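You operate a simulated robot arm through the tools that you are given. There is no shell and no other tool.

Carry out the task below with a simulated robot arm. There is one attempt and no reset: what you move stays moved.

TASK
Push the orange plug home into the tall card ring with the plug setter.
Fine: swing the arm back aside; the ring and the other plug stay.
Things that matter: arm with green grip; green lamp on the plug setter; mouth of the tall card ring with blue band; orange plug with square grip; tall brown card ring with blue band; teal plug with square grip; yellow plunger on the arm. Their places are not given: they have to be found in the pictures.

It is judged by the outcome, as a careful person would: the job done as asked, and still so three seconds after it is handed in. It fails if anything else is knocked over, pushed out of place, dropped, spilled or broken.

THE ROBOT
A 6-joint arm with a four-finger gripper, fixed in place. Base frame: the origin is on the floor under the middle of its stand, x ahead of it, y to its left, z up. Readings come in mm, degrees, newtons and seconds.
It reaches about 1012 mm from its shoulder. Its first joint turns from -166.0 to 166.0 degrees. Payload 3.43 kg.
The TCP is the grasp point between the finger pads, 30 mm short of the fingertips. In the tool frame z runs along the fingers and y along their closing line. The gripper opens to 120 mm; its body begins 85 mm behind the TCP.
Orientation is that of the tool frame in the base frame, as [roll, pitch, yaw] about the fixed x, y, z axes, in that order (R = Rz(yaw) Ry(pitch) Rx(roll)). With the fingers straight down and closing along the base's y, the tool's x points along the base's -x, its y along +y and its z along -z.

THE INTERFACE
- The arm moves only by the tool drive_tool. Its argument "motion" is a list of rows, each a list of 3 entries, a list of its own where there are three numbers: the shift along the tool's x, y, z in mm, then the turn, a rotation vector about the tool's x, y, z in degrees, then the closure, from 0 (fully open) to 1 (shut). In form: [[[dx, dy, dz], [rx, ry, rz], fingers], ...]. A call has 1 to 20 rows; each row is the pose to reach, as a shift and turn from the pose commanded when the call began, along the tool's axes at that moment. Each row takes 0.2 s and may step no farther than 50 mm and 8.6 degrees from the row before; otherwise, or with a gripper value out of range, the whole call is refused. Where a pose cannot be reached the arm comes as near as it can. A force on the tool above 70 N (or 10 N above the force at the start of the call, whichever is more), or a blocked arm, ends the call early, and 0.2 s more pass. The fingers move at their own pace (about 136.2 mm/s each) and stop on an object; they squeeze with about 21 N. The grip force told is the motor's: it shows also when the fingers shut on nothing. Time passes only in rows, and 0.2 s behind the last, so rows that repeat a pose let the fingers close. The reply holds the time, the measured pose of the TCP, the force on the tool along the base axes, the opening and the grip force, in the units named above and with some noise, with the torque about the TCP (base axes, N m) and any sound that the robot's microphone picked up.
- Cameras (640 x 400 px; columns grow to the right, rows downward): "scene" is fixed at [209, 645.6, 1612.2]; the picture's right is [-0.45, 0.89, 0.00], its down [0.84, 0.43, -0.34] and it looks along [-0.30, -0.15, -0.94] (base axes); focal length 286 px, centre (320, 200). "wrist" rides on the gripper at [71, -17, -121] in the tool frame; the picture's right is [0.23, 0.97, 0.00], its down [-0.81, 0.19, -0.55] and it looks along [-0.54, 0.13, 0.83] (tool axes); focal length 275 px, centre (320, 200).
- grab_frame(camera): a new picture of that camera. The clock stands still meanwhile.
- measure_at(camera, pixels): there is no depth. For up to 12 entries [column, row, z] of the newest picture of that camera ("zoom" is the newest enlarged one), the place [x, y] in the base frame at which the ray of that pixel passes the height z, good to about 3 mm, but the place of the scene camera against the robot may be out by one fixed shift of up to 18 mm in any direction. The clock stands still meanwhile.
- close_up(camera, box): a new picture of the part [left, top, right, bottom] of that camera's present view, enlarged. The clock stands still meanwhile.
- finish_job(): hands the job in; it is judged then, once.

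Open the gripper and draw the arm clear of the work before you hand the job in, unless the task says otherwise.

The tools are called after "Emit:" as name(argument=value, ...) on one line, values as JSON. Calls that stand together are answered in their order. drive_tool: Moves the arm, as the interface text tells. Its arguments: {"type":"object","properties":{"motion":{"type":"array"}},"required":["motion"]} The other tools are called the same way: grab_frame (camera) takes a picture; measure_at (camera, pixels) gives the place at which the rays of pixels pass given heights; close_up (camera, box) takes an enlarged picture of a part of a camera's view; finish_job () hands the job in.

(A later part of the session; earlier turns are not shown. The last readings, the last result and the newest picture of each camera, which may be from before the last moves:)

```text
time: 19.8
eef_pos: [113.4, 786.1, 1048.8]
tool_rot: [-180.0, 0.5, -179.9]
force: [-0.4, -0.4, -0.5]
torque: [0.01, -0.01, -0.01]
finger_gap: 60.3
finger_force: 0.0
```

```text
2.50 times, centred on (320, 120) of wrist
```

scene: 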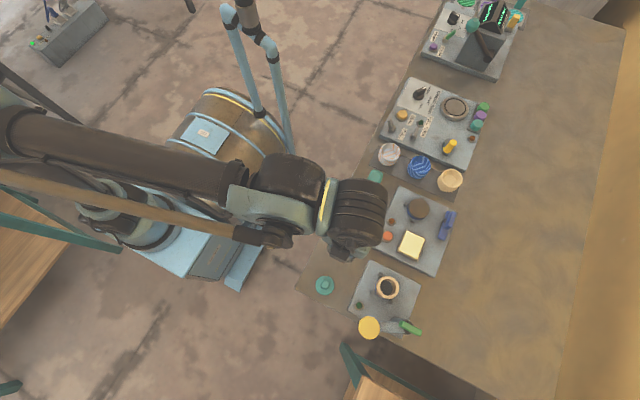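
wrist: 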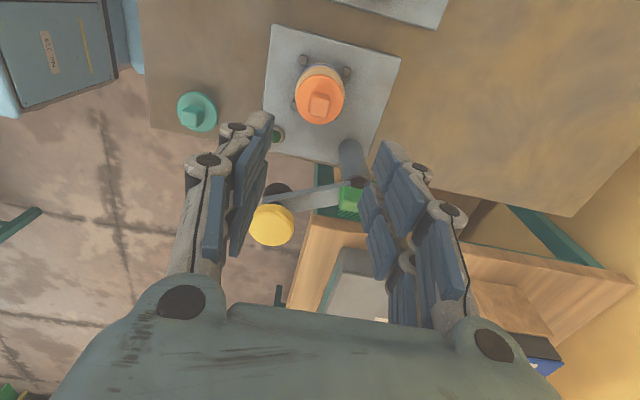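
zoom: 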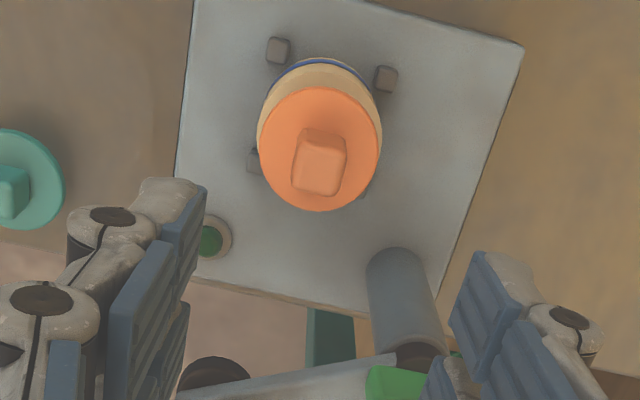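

The plug sits level in the mouth. Now I move to about (220,790,1110), fully open, to view the setter's arm, post and plunger from nearly above.

Emit:
drive_tool(motion=[[[-15, 0, -35], [0, 0, 0], 0.3], [[-45, 2, -62], [0, 0, 0], 0], [[-80, 4, -62], [0, 0, 0], 0], [[-107, 4, -62], [0, 0, 0], 0], [[-107, 4, -62], [0, 0, 0], 0], [[-107, 4, -62], [0, 0, 0], 0]])

Emit:
grab_frame(camera="wrist")

Emit:
close_up(camera="wrist", box=[240, 0, 440, 150])

```text
time: 21.2
eef_pos: [218.6, 789.7, 1111.9]
tool_rot: [179.9, 0.5, -179.9]
force: [0.3, 0.0, 0.3]
torque: [0.02, 0.03, -0.02]
finger_gap: 120.1
finger_force: 0.0
```

```text
taken
```

wrist: 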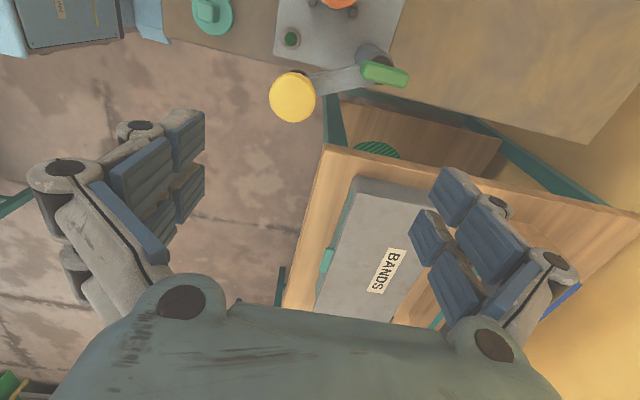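

```text
2.67 times, centred on (340, 75) of wrist
```

zoom: 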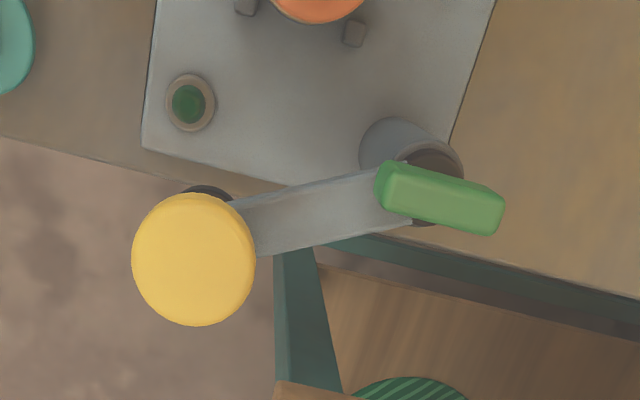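

This view shows cap centre at zoom (194,259), hub near (432,185), grip from (378,185) to (503,212). I measure them at a few heights.

Emit:
measure_at(camera="zoom", pixels=[[194, 259, 940], [194, 259, 960], [194, 259, 980], [132, 259, 960], [256, 259, 960], [440, 200, 940], [440, 200, 960], [440, 200, 980], [382, 188, 950], [500, 212, 950], [435, 188, 920], [435, 188, 940]])

```text
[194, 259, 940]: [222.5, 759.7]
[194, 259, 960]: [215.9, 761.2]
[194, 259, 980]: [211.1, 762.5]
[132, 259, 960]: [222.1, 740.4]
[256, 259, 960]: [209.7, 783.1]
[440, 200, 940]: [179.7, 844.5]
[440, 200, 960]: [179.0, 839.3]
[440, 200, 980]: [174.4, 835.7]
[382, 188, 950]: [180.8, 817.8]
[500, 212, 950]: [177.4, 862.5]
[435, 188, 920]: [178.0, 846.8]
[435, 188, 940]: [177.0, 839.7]
```

Cap top ≈(217.5,761.5,957), hub ≈(177.5,843), green grip bar ≈45 mm long along y centred at ≈(179.5,841.5,945); ring is 88 mm from the hub, about -75° of swing away. I want a side view to check the pad's clearance over the plug, so I back off toward -y while turning the tool 90°.

Emit:
drive_tool(motion=[[[6, -20, 0], [0, 0, -8.2], 0], [[12, -40, 0], [0, 0, -16.4], 0], [[18, -60, 0], [0, 0, -24.6], 0], [[24, -80, 0], [0, 0, -32.8], 0], [[30, -100, 0], [0, 0, -41], 0], [[36, -120, 0], [0, 0, -49.2], 0], [[42, -140, 10], [0, 0, -57.4], 0], [[48, -155, 20], [0, 0, -65.6], 0], [[54, -170, 30], [0, 0, -73.8], 0], [[60, -180, 40], [0, 0, -82], 0], [[66, -188, 50], [0, 0, -90], 0], [[66, -188, 60], [0, 0, -90], 0], [[66, -188, 60], [0, 0, -90], 0]])

Emit:
grab_frame(camera="wrist")

```text
time: 24.0
eef_pos: [153.0, 601.2, 1052.3]
tool_rot: [-179.5, 0.1, -90.0]
force: [-0.1, -0.2, 0.3]
torque: [0.03, 0.05, 0.01]
finger_gap: 119.9
finger_force: 0.1
```

```text
taken
```

wrist: 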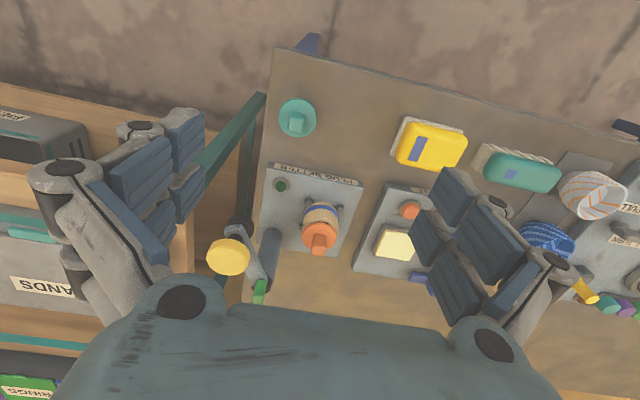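

The turn worked; the setter shows upside down with the plug on the ring at (320,235). I tilt the tool 32° so the camera looks more sideways at it, and lower slightly.

Emit:
drive_tool(motion=[[[0, 0, 10], [0, -8, 0], 0], [[0, 0, 20], [0, -16, 0], 0], [[0, 0, 30], [0, -24, 0], 0], [[0, 0, 40], [0, -32, 0], 0], [[0, 0, 40], [0, -32, 0], 0], [[0, 0, 40], [0, -32, 0], 0]])

Emit:
grab_frame(camera="wrist")

Emit:
close_up(camera="wrist", box=[190, 80, 430, 260])

```text
time: 25.4
eef_pos: [152.8, 601.8, 1011.5]
tool_rot: [-179.4, 32.1, -89.6]
force: [-0.4, 0.1, 0.7]
torque: [0.02, -0.05, -0.02]
finger_gap: 119.9
finger_force: 0.0
```

```text
taken
```

wrist: 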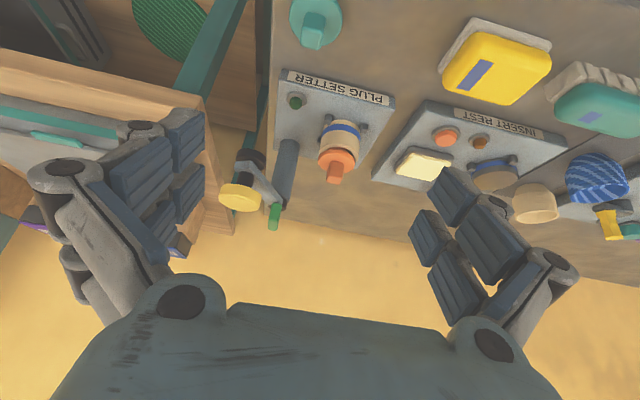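

```text
2.22 times, centred on (310, 170) of wrist
```

zoom: 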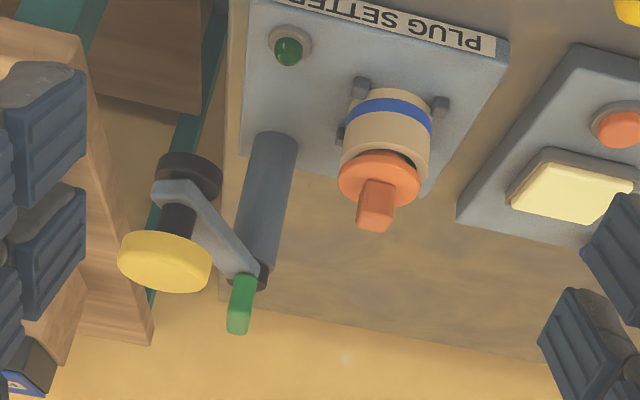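

A very useful side view. I enlarge the plug and ring, and the plunger, to check seating and clearance.

Emit:
close_up(camera="wrist", box=[300, 100, 390, 190])

Emit:
close_up(camera="wrist", box=[210, 120, 310, 240])

```text
4.44 times, centred on (345, 145) of wrist
```

zoom: 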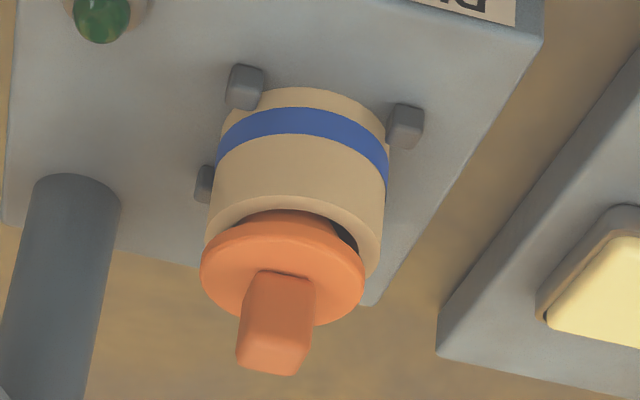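

```text
3.33 times, centred on (260, 180) of wrist
```

zoom: 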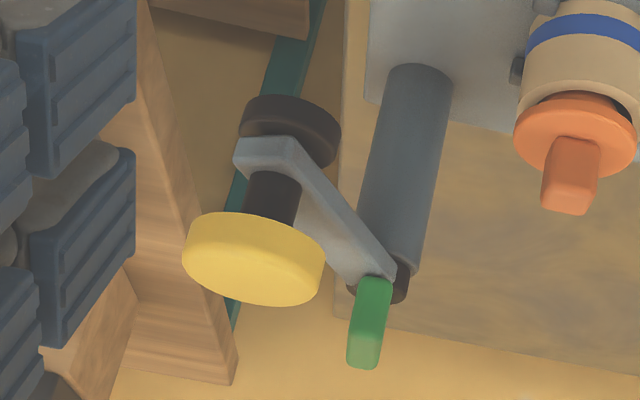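

The pad's underside looks to be near z≈907 and the plug's grip top near z≈900–904, so clearance is small, and the flange seems shifted a few mm toward +x. I re-enlarge and measure both flange and rim carefully.

Emit:
close_up(camera="wrist", box=[310, 110, 380, 185])

Emit:
measure_at(camera="zoom", pixels=[[320, 200, 860]])

```text
5.33 times, centred on (345, 148) of wrist
```

zoom: 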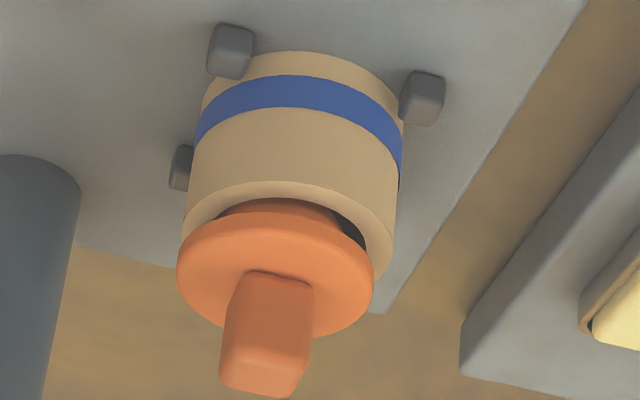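

```text
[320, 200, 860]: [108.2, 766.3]
```

I can see the plug's body passing into the bore with the flange about 7 mm above the rim. Now I enlarge the plunger to find the pad's underside more accurately.

Emit:
close_up(camera="wrist", box=[210, 135, 300, 215])

```text
5.00 times, centred on (255, 175) of wrist
```

zoom: 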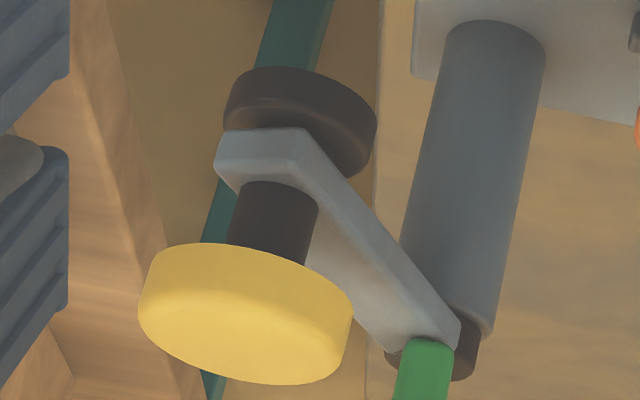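

Pad underside ≈907 versus grip top ≈903.5 in this view: too close to call. I go for a more level view by lowering and tilting further, in two stages, watching the readings.

Emit:
drive_tool(motion=[[[12, -3, 14], [0, -5, 0], 0], [[24, -6, 30], [0, -10, 0], 0], [[36, -9, 46], [0, -14, 0], 0], [[40, -12, 52], [0, -16, 0], 0], [[40, -12, 52], [0, -16, 0], 0]])

Emit:
grab_frame(camera="wrist")

Emit:
grab_frame(camera="scene")

```text
time: 26.6
eef_pos: [167.8, 596.6, 946.1]
tool_rot: [-179.1, 48.1, -89.4]
force: [0.2, 0.7, 0.3]
torque: [0.02, -0.01, -0.01]
finger_gap: 120.2
finger_force: 0.1
```

```text
taken
```

wrist: 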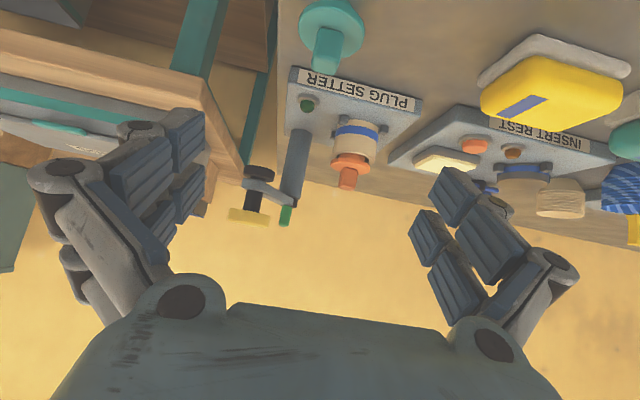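

```text
taken
```

scene: 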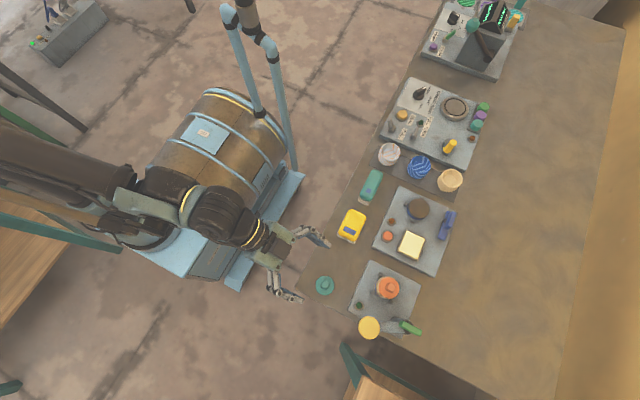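

This nearly level view is good: plunger at (258,200), plug at (350,165). I enlarge the area holding both.

Emit:
close_up(camera="wrist", box=[220, 100, 400, 240])

Emit:
close_up(camera="wrist", box=[220, 150, 310, 240])

Emit:
close_up(camera="wrist", box=[310, 110, 400, 200])

```text
2.86 times, centred on (310, 170) of wrist
```

zoom: 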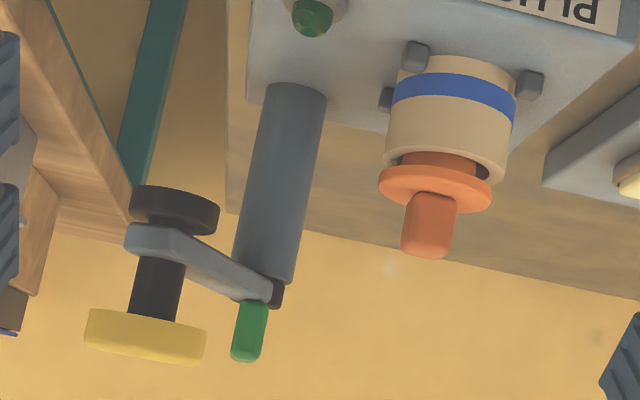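

```text
4.44 times, centred on (265, 195) of wrist
```

zoom: 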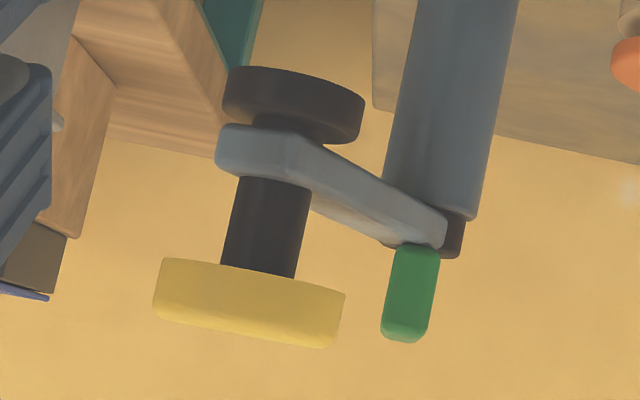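

```text
4.44 times, centred on (355, 155) of wrist
```

zoom: 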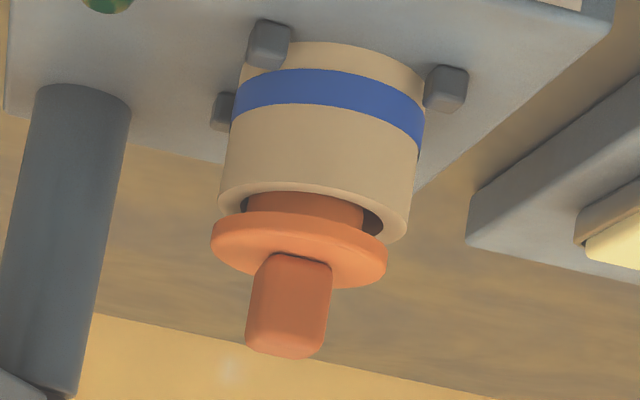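

In this nearly level view, pad underside is at z≈907 and the plug's grip top at ≈903.5 in the same frame, so the pad clears by about 3–4 mm; the flange is about 7 mm above the rim, and the green grip (≈17 mm wide, z≈933–961) sits right over the post. I rise and tilt the tool back to vertical.

Emit:
drive_tool(motion=[[[-14, 0, -13], [0, 8, 0], 0], [[-28, 0, -26], [0, 16, 0], 0], [[-42, 0, -38], [0, 24, 0], 0], [[-56, 0, -50], [0, 32, 0], 0], [[-72, 0, -64], [0, 40, 0], 0], [[-88, 0, -78], [0, 48, 0], 0], [[-88, 0, -78], [0, 48, 0], 0], [[-88, 0, -78], [0, 48, 0], 0]])

```text
time: 28.4
eef_pos: [166.9, 597.8, 1063.3]
tool_rot: [-179.6, 0.0, -89.8]
force: [-0.1, 0.3, -0.6]
torque: [0.0, -0.01, 0.01]
finger_gap: 119.7
finger_force: 0.1
```

The tool is vertical again with closing along x. I move at z≈1063 to above the green grip at about (178,842).

Emit:
drive_tool(motion=[[[-41, -2, 0], [0, 0, 0], 0], [[-82, -4, 0], [0, 0, 0], 0], [[-123, -6, 0], [0, 0, 0], 0], [[-164, -8, 0], [0, 0, 0], 0], [[-205, -10, 0], [0, 0, 0], 0], [[-244, -11, 0], [0, 0, 0], 0], [[-244, -11, 0], [0, 0, 0], 0], [[-244, -11, 0], [0, 0, 0], 0]])

Emit:
grab_frame(camera="wrist")

Emit:
close_up(camera="wrist", box=[220, 60, 420, 200])

```text
time: 30.2
eef_pos: [175.7, 838.9, 1062.0]
tool_rot: [-179.5, -0.1, -89.8]
force: [0.2, 0.7, 0.6]
torque: [0.05, -0.02, 0.0]
finger_gap: 120.0
finger_force: 0.1
```

```text
taken
```

wrist: 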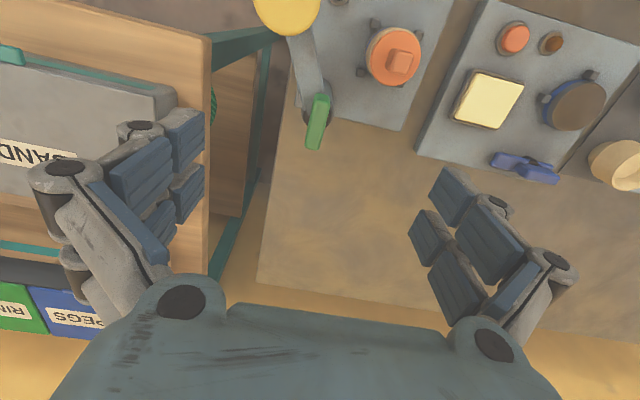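

```text
2.86 times, centred on (320, 130) of wrist
```

zoom: 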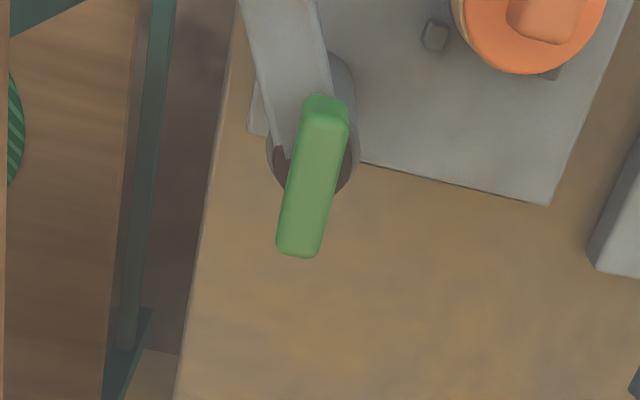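

The grip's top face centre is near zoom (312,183), with the hub behind it near (312,154). I measure the grip's ends and the hub.

Emit:
measure_at(camera="zoom", pixels=[[312, 183, 961], [312, 183, 961], [327, 118, 961], [327, 118, 961], [298, 248, 961], [298, 248, 961], [312, 154, 920], [312, 154, 920], [266, 145, 920], [359, 150, 920], [290, 180, 961], [336, 185, 961]])

```text
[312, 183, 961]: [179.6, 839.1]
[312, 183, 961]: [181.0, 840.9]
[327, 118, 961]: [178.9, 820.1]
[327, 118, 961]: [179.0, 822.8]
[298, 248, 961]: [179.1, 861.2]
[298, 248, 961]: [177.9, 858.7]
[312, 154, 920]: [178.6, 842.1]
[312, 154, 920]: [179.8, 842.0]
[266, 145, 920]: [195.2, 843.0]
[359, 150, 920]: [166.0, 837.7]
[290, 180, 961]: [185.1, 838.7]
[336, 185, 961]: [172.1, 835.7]
```

Grip centre is about (179.5,840.5) along y, hub about (179,842). I descend over it to z≈1000 with the fingers at a 60 mm gap.

Emit:
drive_tool(motion=[[[-1, -2, 20], [0, 0, 0], 0.3], [[-2, -3.5, 45], [0, 0, 0], 0.5], [[-2, -3.5, 62], [0, 0, 0], 0.5], [[-2, -3.5, 62], [0, 0, 0], 0.5]])

Emit:
close_up(camera="wrist", box=[230, 80, 410, 220])

```text
time: 31.2
eef_pos: [181.2, 840.7, 1001.3]
tool_rot: [-179.5, 0.1, -90.0]
force: [-0.5, 0.0, 0.0]
torque: [-0.02, 0.02, -0.02]
finger_gap: 60.0
finger_force: 0.0
```

```text
2.86 times, centred on (320, 150) of wrist
```

zoom: 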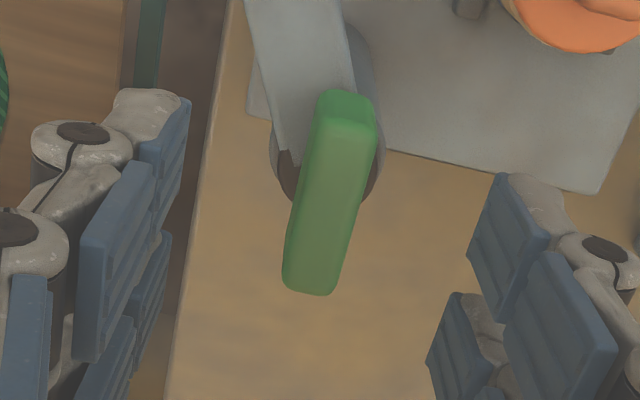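

The grip sits between the finger pairs. I measure its top face once more from here.

Emit:
measure_at(camera="zoom", pixels=[[346, 118, 961], [346, 118, 961], [310, 285, 961], [310, 285, 961], [328, 200, 961], [328, 200, 961], [328, 200, 955], [300, 195, 961], [360, 200, 961]])

```text
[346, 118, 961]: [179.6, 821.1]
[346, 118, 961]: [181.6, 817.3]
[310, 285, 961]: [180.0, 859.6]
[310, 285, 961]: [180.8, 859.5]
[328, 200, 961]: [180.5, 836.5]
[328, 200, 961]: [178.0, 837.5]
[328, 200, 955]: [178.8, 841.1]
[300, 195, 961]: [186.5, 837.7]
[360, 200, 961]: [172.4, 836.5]
```

Grip centre ≈(180,839). I lower to z≈969 so the tips stay a few mm above the arm, then check the force before closing.

Emit:
drive_tool(motion=[[[0.5, 1, 12], [0, 0, 0], 0.5], [[0.5, 1, 24], [0, 0, 0], 0.55], [[0.5, 1, 31], [0, 0, 0], 0.6], [[0.5, 1, 31], [0, 0, 0], 0.6]])

Emit:
close_up(camera="wrist", box=[230, 80, 410, 220])

```text
time: 32.2
eef_pos: [179.4, 843.2, 970.0]
tool_rot: [-179.5, 0.0, -89.9]
force: [0.8, 0.4, -1.1]
torque: [-0.03, -0.01, -0.01]
finger_gap: 47.9
finger_force: 0.1
```

```text
2.86 times, centred on (320, 150) of wrist
```

zoom: 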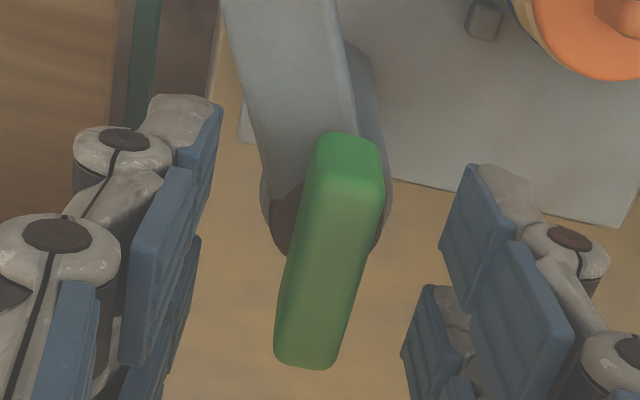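

No contact; the grip is centred between the fingers. I close on it.

Emit:
drive_tool(motion=[[[0, 0, 0], [0, 0, 0], 0.8], [[0, 0, 0], [0, 0, 0], 1], [[0, 0, 0], [0, 0, 0], 1], [[0, 0, 0], [0, 0, 0], 1]])

Emit:
grab_frame(camera="wrist")

```text
time: 33.2
eef_pos: [178.0, 843.0, 971.1]
tool_rot: [-179.5, 0.1, -89.9]
force: [-15.5, -6.1, -11.4]
torque: [0.45, 0.47, -0.38]
finger_gap: 14.1
finger_force: 44.7
```

```text
taken
```

wrist: 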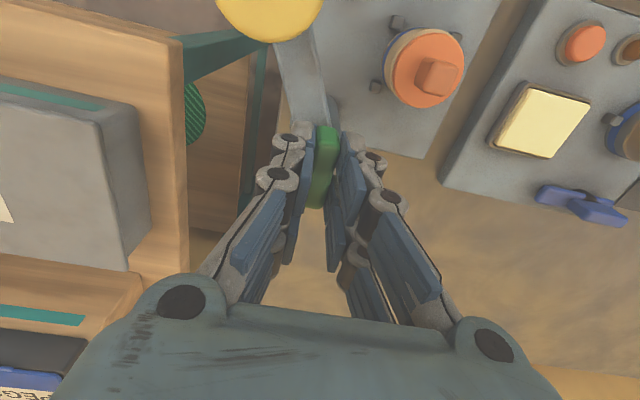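

The grip is held (gap 14.1 mm) with a side force of -15.5 N in x, meaning the tool is slightly off toward +x. I ease it 1.5 mm toward -x and re-read.

Emit:
drive_tool(motion=[[[0, 1, 0.5], [0, 0, 0], 1], [[0.5, 2, 1], [0, 0, 0], 1]])

```text
time: 33.8
eef_pos: [178.9, 843.0, 969.8]
tool_rot: [-179.5, 0.2, -90.1]
force: [-5.1, 29.2, 24.0]
torque: [0.09, 0.17, -0.13]
finger_gap: 13.9
finger_force: 45.0
```

The fixture is stiff: half a millimetre changes forces by tens of newtons. I back off slightly in z and y.

Emit:
drive_tool(motion=[[[-0.4, 0.2, -0.6], [0, 0, 0], 1], [[-0.4, 0.2, -0.6], [0, 0, 0], 1]])

```text
time: 34.4
eef_pos: [178.0, 842.6, 970.1]
tool_rot: [-179.4, 0.1, -90.0]
force: [7.5, 31.2, 26.5]
torque: [1.22, -0.22, -0.1]
finger_gap: 14.0
finger_force: 44.9
```

I hold still for a moment to see whether these forces settle.

Emit:
drive_tool(motion=[[[0, 0, 0], [0, 0, 0], 1], [[0, 0, 0], [0, 0, 0], 1], [[0, 0, 0], [0, 0, 0], 1]])

```text
time: 35.2
eef_pos: [178.9, 841.3, 970.2]
tool_rot: [-179.4, 0.0, -90.1]
force: [16.2, 32.5, 27.0]
torque: [0.91, -0.49, -0.07]
finger_gap: 13.7
finger_force: 45.5
```

Zeroing in: side force now +16 in x and +32 in y, so I shift +1 mm in x, +0.5 mm in y and lift 0.4 mm.

Emit:
drive_tool(motion=[[[-0.3, -0.5, -0.2], [0, 0, 0], 1], [[-0.5, -1, -0.4], [0, 0, 0], 1], [[-0.5, -1, -0.4], [0, 0, 0], 1], [[-0.5, -1, -0.4], [0, 0, 0], 1]])

```text
time: 36.2
eef_pos: [178.0, 842.8, 969.9]
tool_rot: [-179.6, -0.1, -89.9]
force: [7.3, 8.5, 0.6]
torque: [0.95, -0.17, -0.25]
finger_gap: 13.6
finger_force: 45.5
```

Forces are small now. I start the swing: turning the tool clockwise (tool rz positive) by 12° and checking forces.

Emit:
drive_tool(motion=[[[0, 0, 0], [0, 0, 4], 1], [[0, 0, 0], [0, 0, 8], 1], [[0, 0, 0], [0, 0, 12], 1], [[0, 0, 0], [0, 0, 12], 1]])

Emit:
grab_frame(camera="wrist")

Emit:
close_up(camera="scene", box=[300, 220, 460, 350])

```text
time: 37.2
eef_pos: [177.9, 841.8, 970.7]
tool_rot: [-179.5, 0.0, -102.1]
force: [3.2, -12.7, -13.5]
torque: [-1.59, 0.17, -0.01]
finger_gap: 13.9
finger_force: 45.1
```

```text
taken
```

wrist: 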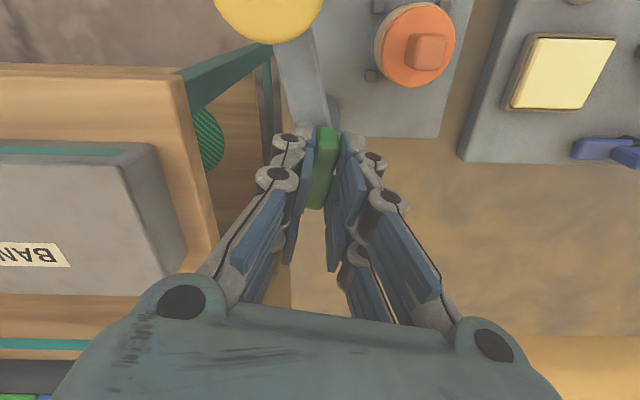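

```text
3.08 times, centred on (380, 285) of scene
```

zoom: 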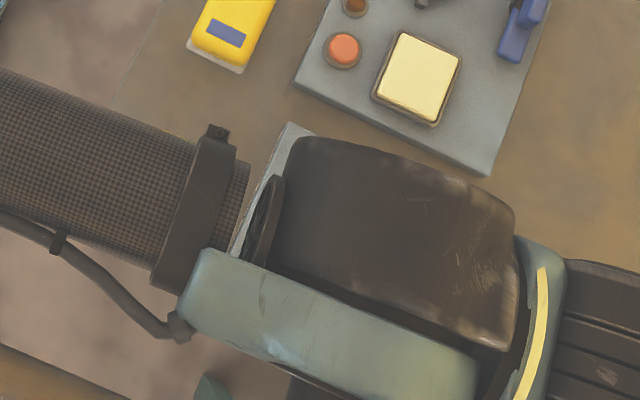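

The plunger stays fixed in the wrist view while the plate turns, so the arm is swinging with the grip. Forces are modest; I continue another 24°.

Emit:
drive_tool(motion=[[[0.3, 0, 0.3], [0, 0, 6], 1], [[0.5, 0, 0.3], [0, 0, 12], 1], [[0.5, 0, 0.3], [0, 0, 18], 1], [[0.5, 0, 0.3], [0, 0, 24], 1], [[0.5, 0, 0.3], [0, 0, 24], 1]])

Emit:
grab_frame(camera="wrist")

```text
time: 38.4
eef_pos: [177.2, 842.4, 971.6]
tool_rot: [-179.6, 0.4, -126.0]
force: [-1.9, 11.8, 8.7]
torque: [0.08, 0.28, 0.02]
finger_gap: 14.1
finger_force: 45.3
```

```text
taken
```

wrist: 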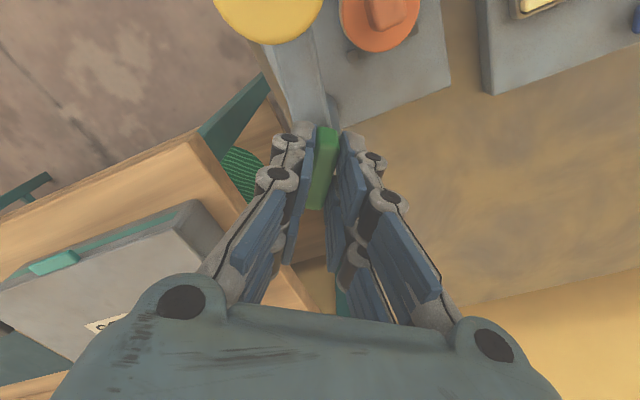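

Rotated 36° so far with small forces. I continue 16° more, then look closely before the pad reaches the plug.

Emit:
drive_tool(motion=[[[0, 0, 0], [0, 0, 5], 1], [[0, 0, 0], [0, 0, 10], 1], [[0, 0, 0], [0, 0, 16], 1], [[0, 0, 0], [0, 0, 16], 1]])

Emit:
grab_frame(camera="wrist")

Emit:
close_up(camera="wrist", box=[200, 0, 420, 150])

Emit:
close_up(camera="scene", box=[320, 240, 440, 340])

```text
time: 39.4
eef_pos: [177.4, 843.3, 969.5]
tool_rot: [-179.6, 0.3, -142.1]
force: [-7.6, 12.3, -2.3]
torque: [0.32, 0.31, 0.01]
finger_gap: 14.0
finger_force: 44.8
```

```text
taken
```

wrist: 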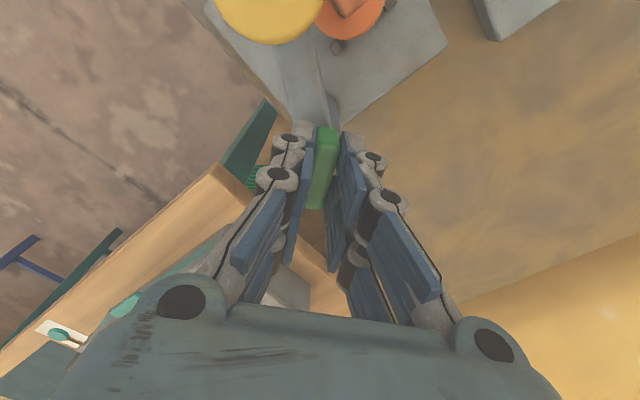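

```text
2.67 times, centred on (310, 75) of wrist
```

zoom: 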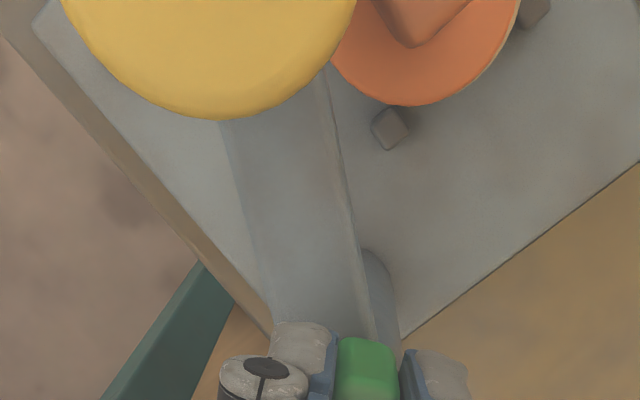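

```text
4.00 times, centred on (380, 290) of scene
```

zoom: 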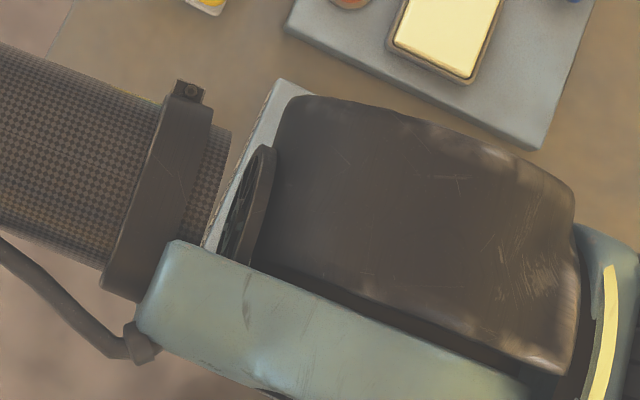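

52° done; the plug is about to pass under the pad, and the torque about z is near zero, which makes a good contact check. I proceed slowly, 6° more.

Emit:
drive_tool(motion=[[[0, 0, 0], [0, 0, 2], 1], [[0, 0, 0], [0, 0, 4], 1], [[0, 0, 0], [0, 0, 6], 1]])

Emit:
close_up(camera="wrist", box=[200, 0, 420, 150])

```text
time: 40.2
eef_pos: [176.9, 841.7, 969.8]
tool_rot: [-179.8, 0.5, -147.9]
force: [-8.7, 22.4, 8.3]
torque: [-0.06, 1.31, 0.03]
finger_gap: 13.5
finger_force: 45.7
```

```text
2.67 times, centred on (310, 75) of wrist
```

zoom: 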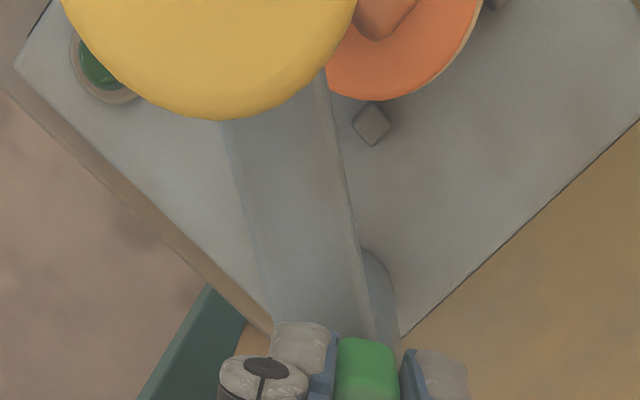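

Torque about z stays near zero, so the pad isn't touching the plug. I ease the tool about 1 mm toward +y to relieve the side force, and continue 6° more.

Emit:
drive_tool(motion=[[[-0.2, 1, 0], [0, 0, 2], 1], [[-0.2, 1, 0], [0, 0, 4], 1], [[-0.2, 1, 0], [0, 0, 6], 1]])

Emit:
close_up(camera="wrist", box=[200, 0, 420, 150])

```text
time: 41.0
eef_pos: [176.9, 841.9, 970.7]
tool_rot: [-179.7, 0.3, -153.8]
force: [-7.6, -8.5, -5.7]
torque: [-0.06, -0.35, 0.0]
finger_gap: 13.9
finger_force: 44.7
```

```text
2.67 times, centred on (310, 75) of wrist
```

zoom: 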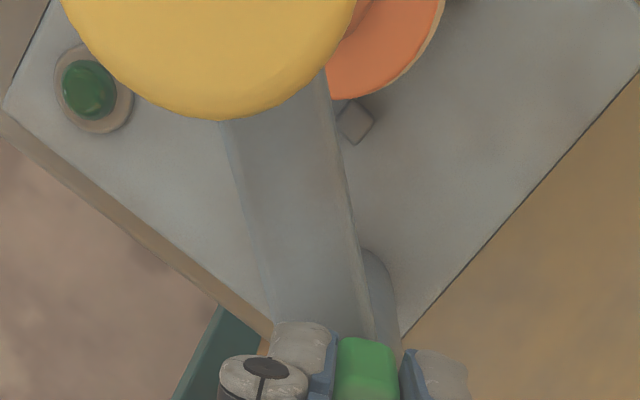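

Still no contact (torque z 0.0). About 11° remain by geometry; I continue 8° more slowly.

Emit:
drive_tool(motion=[[[0, 0, 0], [0, 0, 2], 1], [[0, 0, 0], [0, 0, 4], 1], [[0, 0, 0], [0, 0, 6], 1], [[0, 0, 0], [0, 0, 8], 1]])

Emit:
grab_frame(camera="wrist")

Emit:
close_up(camera="wrist", box=[200, 0, 420, 150])

```text
time: 42.0
eef_pos: [177.7, 841.8, 969.9]
tool_rot: [-179.8, 0.5, -162.0]
force: [-6.3, -22.7, -11.7]
torque: [-0.95, 1.35, -0.06]
finger_gap: 13.9
finger_force: 45.0
```

```text
taken
```

wrist: 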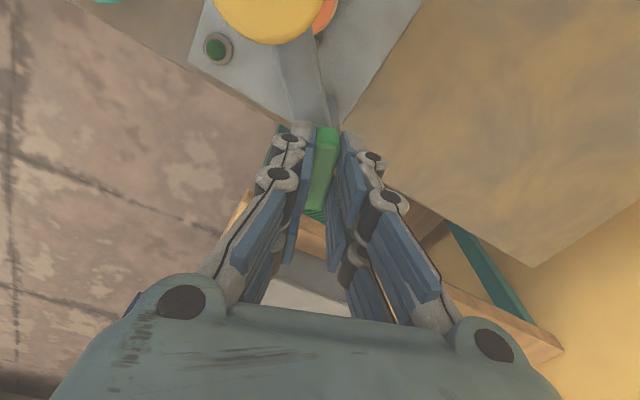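

```text
2.67 times, centred on (310, 75) of wrist
```

zoom: 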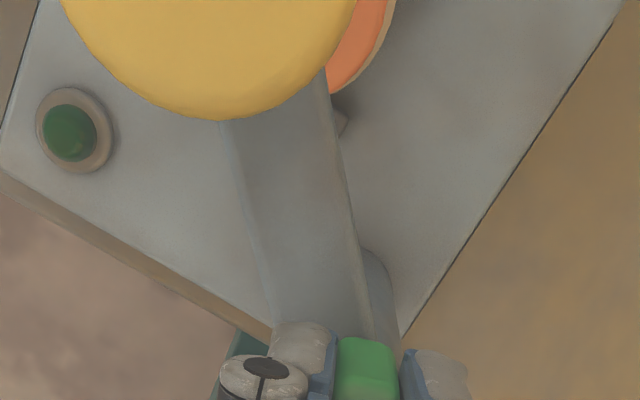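

No plug contact; the cap centre computes to about (118,784.5), so some 3–4° remain to the ring at (110.5,785). I turn 3.5° more while easing the side force.

Emit:
drive_tool(motion=[[[0.2, -0.7, 0], [0, 0, 1.5], 1], [[0.2, -0.7, 0], [0, 0, 3.5], 1], [[0.2, -0.7, 0], [0, 0, 3.5], 1]])

Emit:
close_up(camera="wrist", box=[200, 0, 420, 150])

```text
time: 42.8
eef_pos: [177.8, 843.9, 969.6]
tool_rot: [179.9, 0.6, -165.4]
force: [-10.4, 11.1, 5.4]
torque: [0.35, 0.32, 1.17]
finger_gap: 13.9
finger_force: 45.2
```

```text
2.67 times, centred on (310, 75) of wrist
```

zoom: 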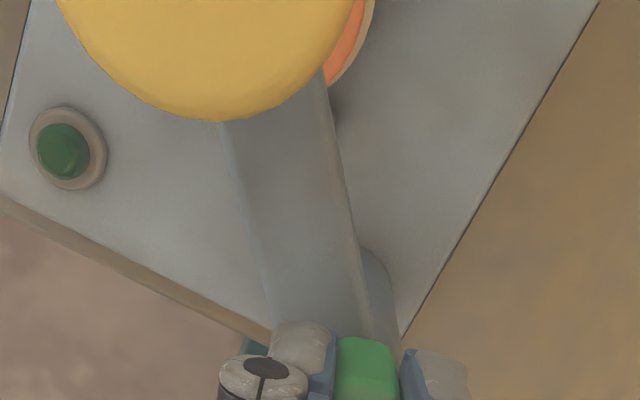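

Torque about z jumped to 1.17 N·m with the cap lagging slightly: the arm has met its stop over the ring. I ease back 1°, then open the fingers.

Emit:
drive_tool(motion=[[[0, 0, 0], [0, 0, -1], 1], [[0, 0, 0], [0, 0, -1], 1]])

Emit:
drive_tool(motion=[[[0, 0, 0], [0, 0, 0], 0.8], [[0, 0, 0], [0, 0, 0], 0.6], [[0, 0, 0], [0, 0, 0], 0.6]])

Emit:
grab_frame(camera="wrist")

```text
time: 43.4
eef_pos: [176.6, 842.4, 970.8]
tool_rot: [-180.0, 0.5, -164.4]
force: [-13.9, 24.2, 13.1]
torque: [0.95, -0.42, 0.05]
finger_gap: 14.0
finger_force: 44.6
```

```text
time: 44.2
eef_pos: [178.7, 841.8, 970.8]
tool_rot: [-179.9, 0.5, -164.3]
force: [-0.5, -0.8, -1.0]
torque: [0.01, -0.01, 0.02]
finger_gap: 48.3
finger_force: 0.1
```

```text
taken
```

wrist: 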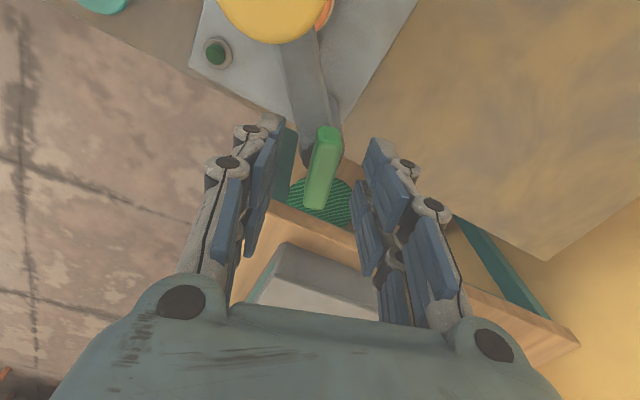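

Released cleanly. I rise straight up to z≈1090; there the camera is nearly above the ring and plunger.

Emit:
drive_tool(motion=[[[0, 0, -15], [0, 0, 0], 0.6], [[0, 0, -45], [0, 0, 0], 0.5], [[0, 0, -90], [0, 0, 0], 0.3], [[0, 0, -130], [0, 0, 0], 0], [[0, 0, -130], [0, 0, 0], 0]])

Emit:
grab_frame(camera="wrist")

Emit:
close_up(camera="wrist", box=[230, 0, 400, 130])

```text
time: 45.4
eef_pos: [176.1, 840.2, 1100.2]
tool_rot: [-179.9, 0.5, -164.4]
force: [0.0, 0.7, -0.1]
torque: [0.0, -0.01, 0.0]
finger_gap: 120.1
finger_force: 0.0
```

```text
taken
```

wrist: 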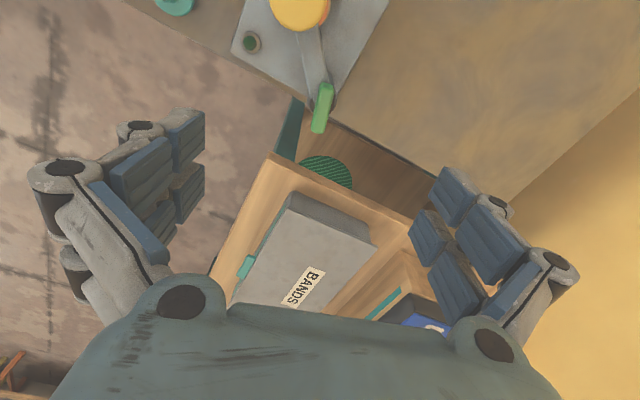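

```text
3.08 times, centred on (315, 65) of wrist
```

zoom: 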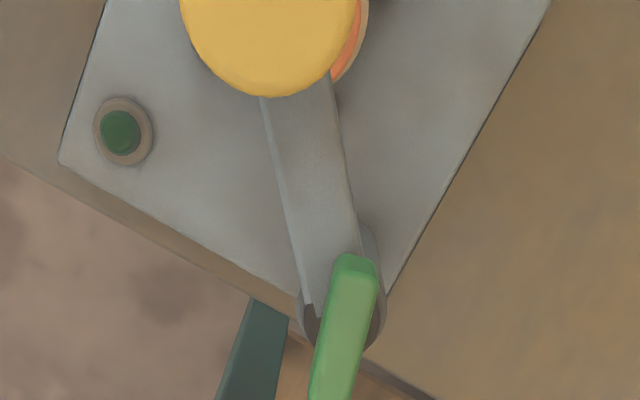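

The cap is cut off at the top; I move 55 mm along the tool's x so it comes fully into view.

Emit:
drive_tool(motion=[[[30, 0, 0], [0, 0, 0], 0], [[55, 0, 0], [0, 0, 0], 0], [[55, 0, 0], [0, 0, 0], 0], [[55, 0, 0], [0, 0, 0], 0]])

Emit:
grab_frame(camera="wrist")

Emit:
close_up(camera="wrist", box=[240, 0, 370, 100])

```text
time: 46.4
eef_pos: [121.6, 825.0, 1099.5]
tool_rot: [-179.8, 0.5, -164.3]
force: [-0.1, 0.3, 0.7]
torque: [0.02, -0.02, 0.01]
finger_gap: 119.9
finger_force: 0.1
```

```text
taken
```

wrist: 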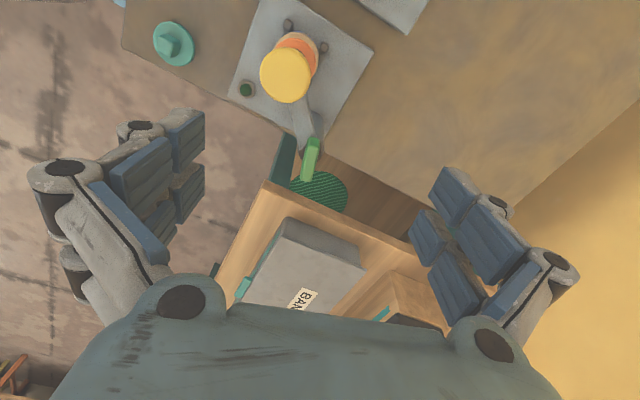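

```text
4.00 times, centred on (305, 50) of wrist
```

zoom: 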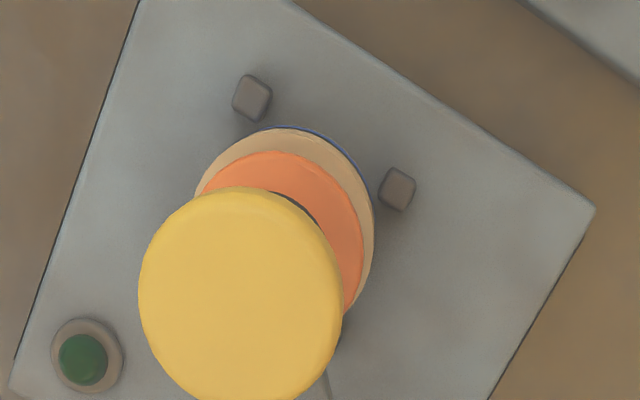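

The cap centre is at zoom (240,296), with the plug and ring visible beyond. I measure the cap (z≈970), flange (≈872) and ring rim (≈860).

Emit:
measure_at(camera="zoom", pixels=[[240, 296, 970], [240, 296, 970], [240, 296, 970], [138, 290, 970], [342, 290, 970], [230, 187, 970], [285, 150, 872], [285, 150, 872], [364, 250, 872], [364, 250, 872], [290, 128, 862], [374, 230, 862]])

```text
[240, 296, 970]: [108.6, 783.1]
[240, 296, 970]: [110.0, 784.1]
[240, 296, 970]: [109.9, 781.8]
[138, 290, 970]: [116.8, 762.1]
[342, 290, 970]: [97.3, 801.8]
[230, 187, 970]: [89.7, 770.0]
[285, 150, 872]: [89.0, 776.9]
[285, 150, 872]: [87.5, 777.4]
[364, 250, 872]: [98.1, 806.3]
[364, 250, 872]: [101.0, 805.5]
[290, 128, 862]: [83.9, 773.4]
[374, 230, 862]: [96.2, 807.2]
```

The cap centre is at about (109.5,783), right over the plug (111,785) and ring. I close the fingers and move above the cap at z≈1045.

Emit:
drive_tool(motion=[[[11, -18, 0], [0, 0, 0], 0.4], [[22.4, -36.8, 0], [0, 0, 0], 0.8], [[22.4, -36.8, 25], [0, 0, 0], 1], [[22.4, -36.8, 50], [0, 0, 0], 1], [[22.4, -36.8, 55], [0, 0, 0], 1], [[22.4, -36.8, 55], [0, 0, 0], 1]])

Emit:
grab_frame(camera="wrist")

Emit:
close_up(camera="wrist", box=[220, 60, 420, 220])

```text
time: 47.8
eef_pos: [112.9, 786.0, 1044.1]
tool_rot: [-179.9, 0.5, -164.4]
force: [0.9, -0.5, 0.0]
torque: [-0.02, -0.04, 0.01]
finger_gap: 0.1
finger_force: 21.5
```

```text
taken
```

wrist: 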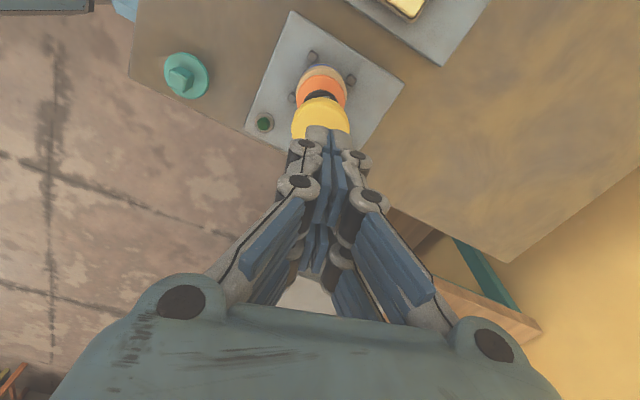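

```text
2.50 times, centred on (320, 140) of wrist
```

zoom: 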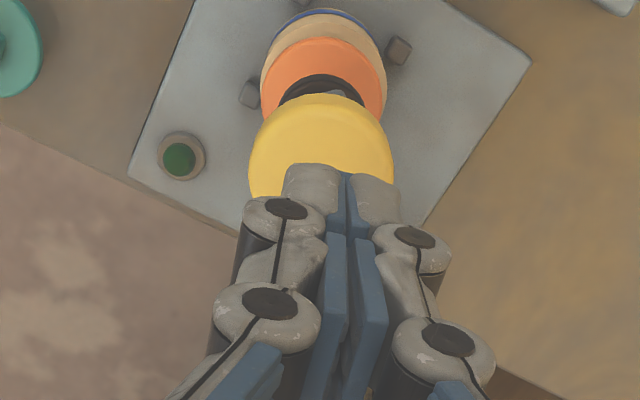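

The closed fingertips hang over the cap. I measure the cap's visible edges from here (left 248, right 394, top (322,94)) to centre on it.

Emit:
measure_at(camera="zoom", pixels=[[248, 165, 965], [248, 165, 965], [394, 168, 965], [394, 168, 965], [322, 94, 965], [322, 94, 965], [322, 94, 957], [322, 94, 970]])

```text
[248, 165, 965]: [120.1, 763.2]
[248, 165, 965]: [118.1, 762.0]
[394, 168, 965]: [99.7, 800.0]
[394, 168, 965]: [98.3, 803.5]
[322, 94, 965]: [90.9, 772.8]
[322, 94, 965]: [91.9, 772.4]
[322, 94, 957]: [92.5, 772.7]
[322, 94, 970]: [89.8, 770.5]
```

Cap centre ≈(110,783). I shift about 2.5 mm toward it and lower to z≈1008, then probe for contact.

Emit:
drive_tool(motion=[[[2.5, -1.5, 10], [0, 0, 0], 1], [[2.5, -1.5, 20], [0, 0, 0], 1], [[2.5, -1.5, 30], [0, 0, 0], 1], [[2.5, -1.5, 36], [0, 0, 0], 1]])

Emit:
drive_tool(motion=[[[0, 0, 2], [0, 0, 0], 1], [[0, 0, 4], [0, 0, 0], 1]])

```text
time: 48.8
eef_pos: [109.4, 783.8, 1008.0]
tool_rot: [-180.0, 0.5, -164.4]
force: [1.3, 0.1, -0.4]
torque: [0.0, 0.0, 0.01]
finger_gap: 0.0
finger_force: 21.1
```

```text
time: 49.4
eef_pos: [110.7, 784.0, 1004.7]
tool_rot: [-179.9, 0.5, -164.3]
force: [-0.8, -0.3, 0.5]
torque: [0.01, -0.02, 0.0]
finger_gap: 0.0
finger_force: 20.5
```

No contact at z≈1004. I continue down in 2 mm steps.

Emit:
drive_tool(motion=[[[0, 0, 2], [0, 0, 0], 1], [[0, 0, 4], [0, 0, 0], 1]])

Emit:
close_up(camera="wrist", box=[220, 60, 420, 220])

```text
time: 50.0
eef_pos: [111.7, 782.8, 1000.2]
tool_rot: [-179.9, 0.5, -164.4]
force: [-1.1, -0.7, -0.9]
torque: [0.0, 0.01, 0.0]
finger_gap: 0.0
finger_force: 20.3
```

```text
2.50 times, centred on (320, 140) of wrist
```

zoom: 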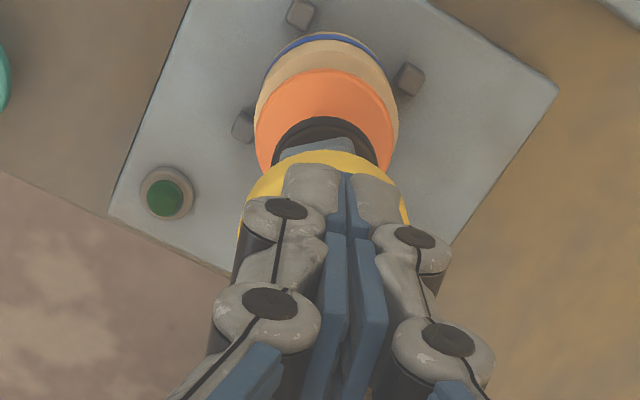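

Still no contact at z≈1000; the dark pad can be seen above the orange plug. I continue 6 mm further.

Emit:
drive_tool(motion=[[[0, 0, 2], [0, 0, 0], 1], [[0, 0, 4], [0, 0, 0], 1], [[0, 0, 6], [0, 0, 0], 1]])

```text
time: 50.8
eef_pos: [111.2, 782.3, 995.2]
tool_rot: [-180.0, 0.5, -164.4]
force: [0.4, 0.8, 1.1]
torque: [0.04, 0.05, -0.05]
finger_gap: 6.2
finger_force: 33.6
```

The finger gap changed to 6.2 mm at z≈995 though the force is small: the fingertips have met something. I look before going on.

Emit:
grab_frame(camera="wrist")

Emit:
close_up(camera="wrist", box=[250, 80, 390, 200])

```text
taken
```

wrist: 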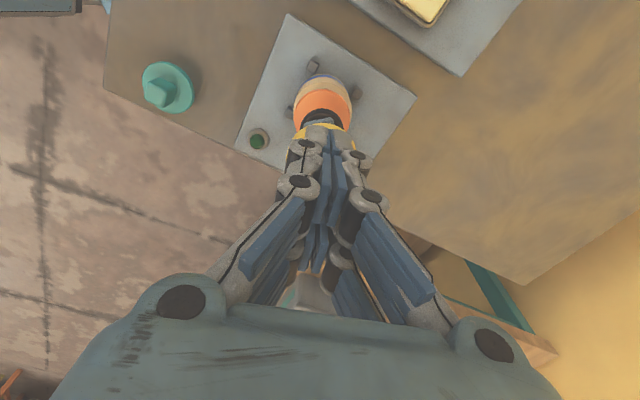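

```text
3.33 times, centred on (320, 140) of wrist
```

zoom: 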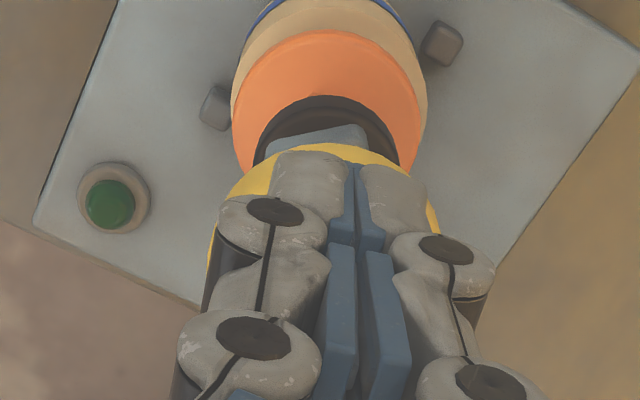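

I hold for two rows to see whether the reading persists.

Emit:
drive_tool(motion=[[[0, 0, 0], [0, 0, 0], 1], [[0, 0, 0], [0, 0, 0], 1], [[0, 0, 0], [0, 0, 0], 1]])

```text
time: 51.6
eef_pos: [110.1, 782.5, 995.8]
tool_rot: [-179.9, 0.5, -164.4]
force: [1.1, -0.1, 1.1]
torque: [-0.01, 0.02, -0.01]
finger_gap: 6.0
finger_force: 33.7
```

Tips are at about z 965, matching the cap's top, so contact has just begun. I press down 2 mm more and watch.

Emit:
drive_tool(motion=[[[0, 0, 1], [0, 0, 0], 1], [[0, 0, 2], [0, 0, 0], 1], [[0, 0, 2], [0, 0, 0], 1]])

Emit:
close_up(camera="wrist", box=[250, 80, 390, 200])

```text
time: 52.4
eef_pos: [111.6, 782.1, 993.5]
tool_rot: [-179.9, 0.4, -164.5]
force: [-0.9, -0.4, 1.0]
torque: [-0.03, 0.06, 0.01]
finger_gap: 6.0
finger_force: 33.3
```

```text
3.33 times, centred on (320, 140) of wrist
```

zoom: 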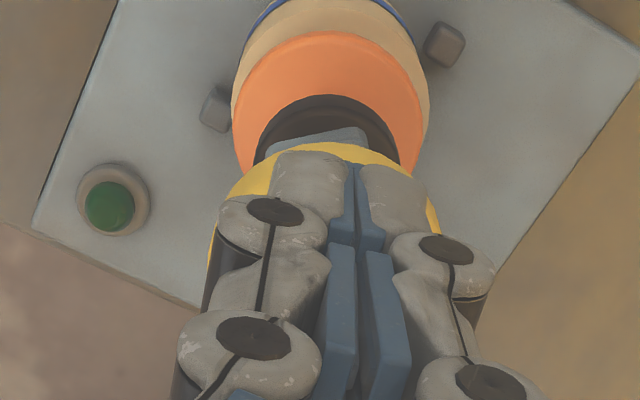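

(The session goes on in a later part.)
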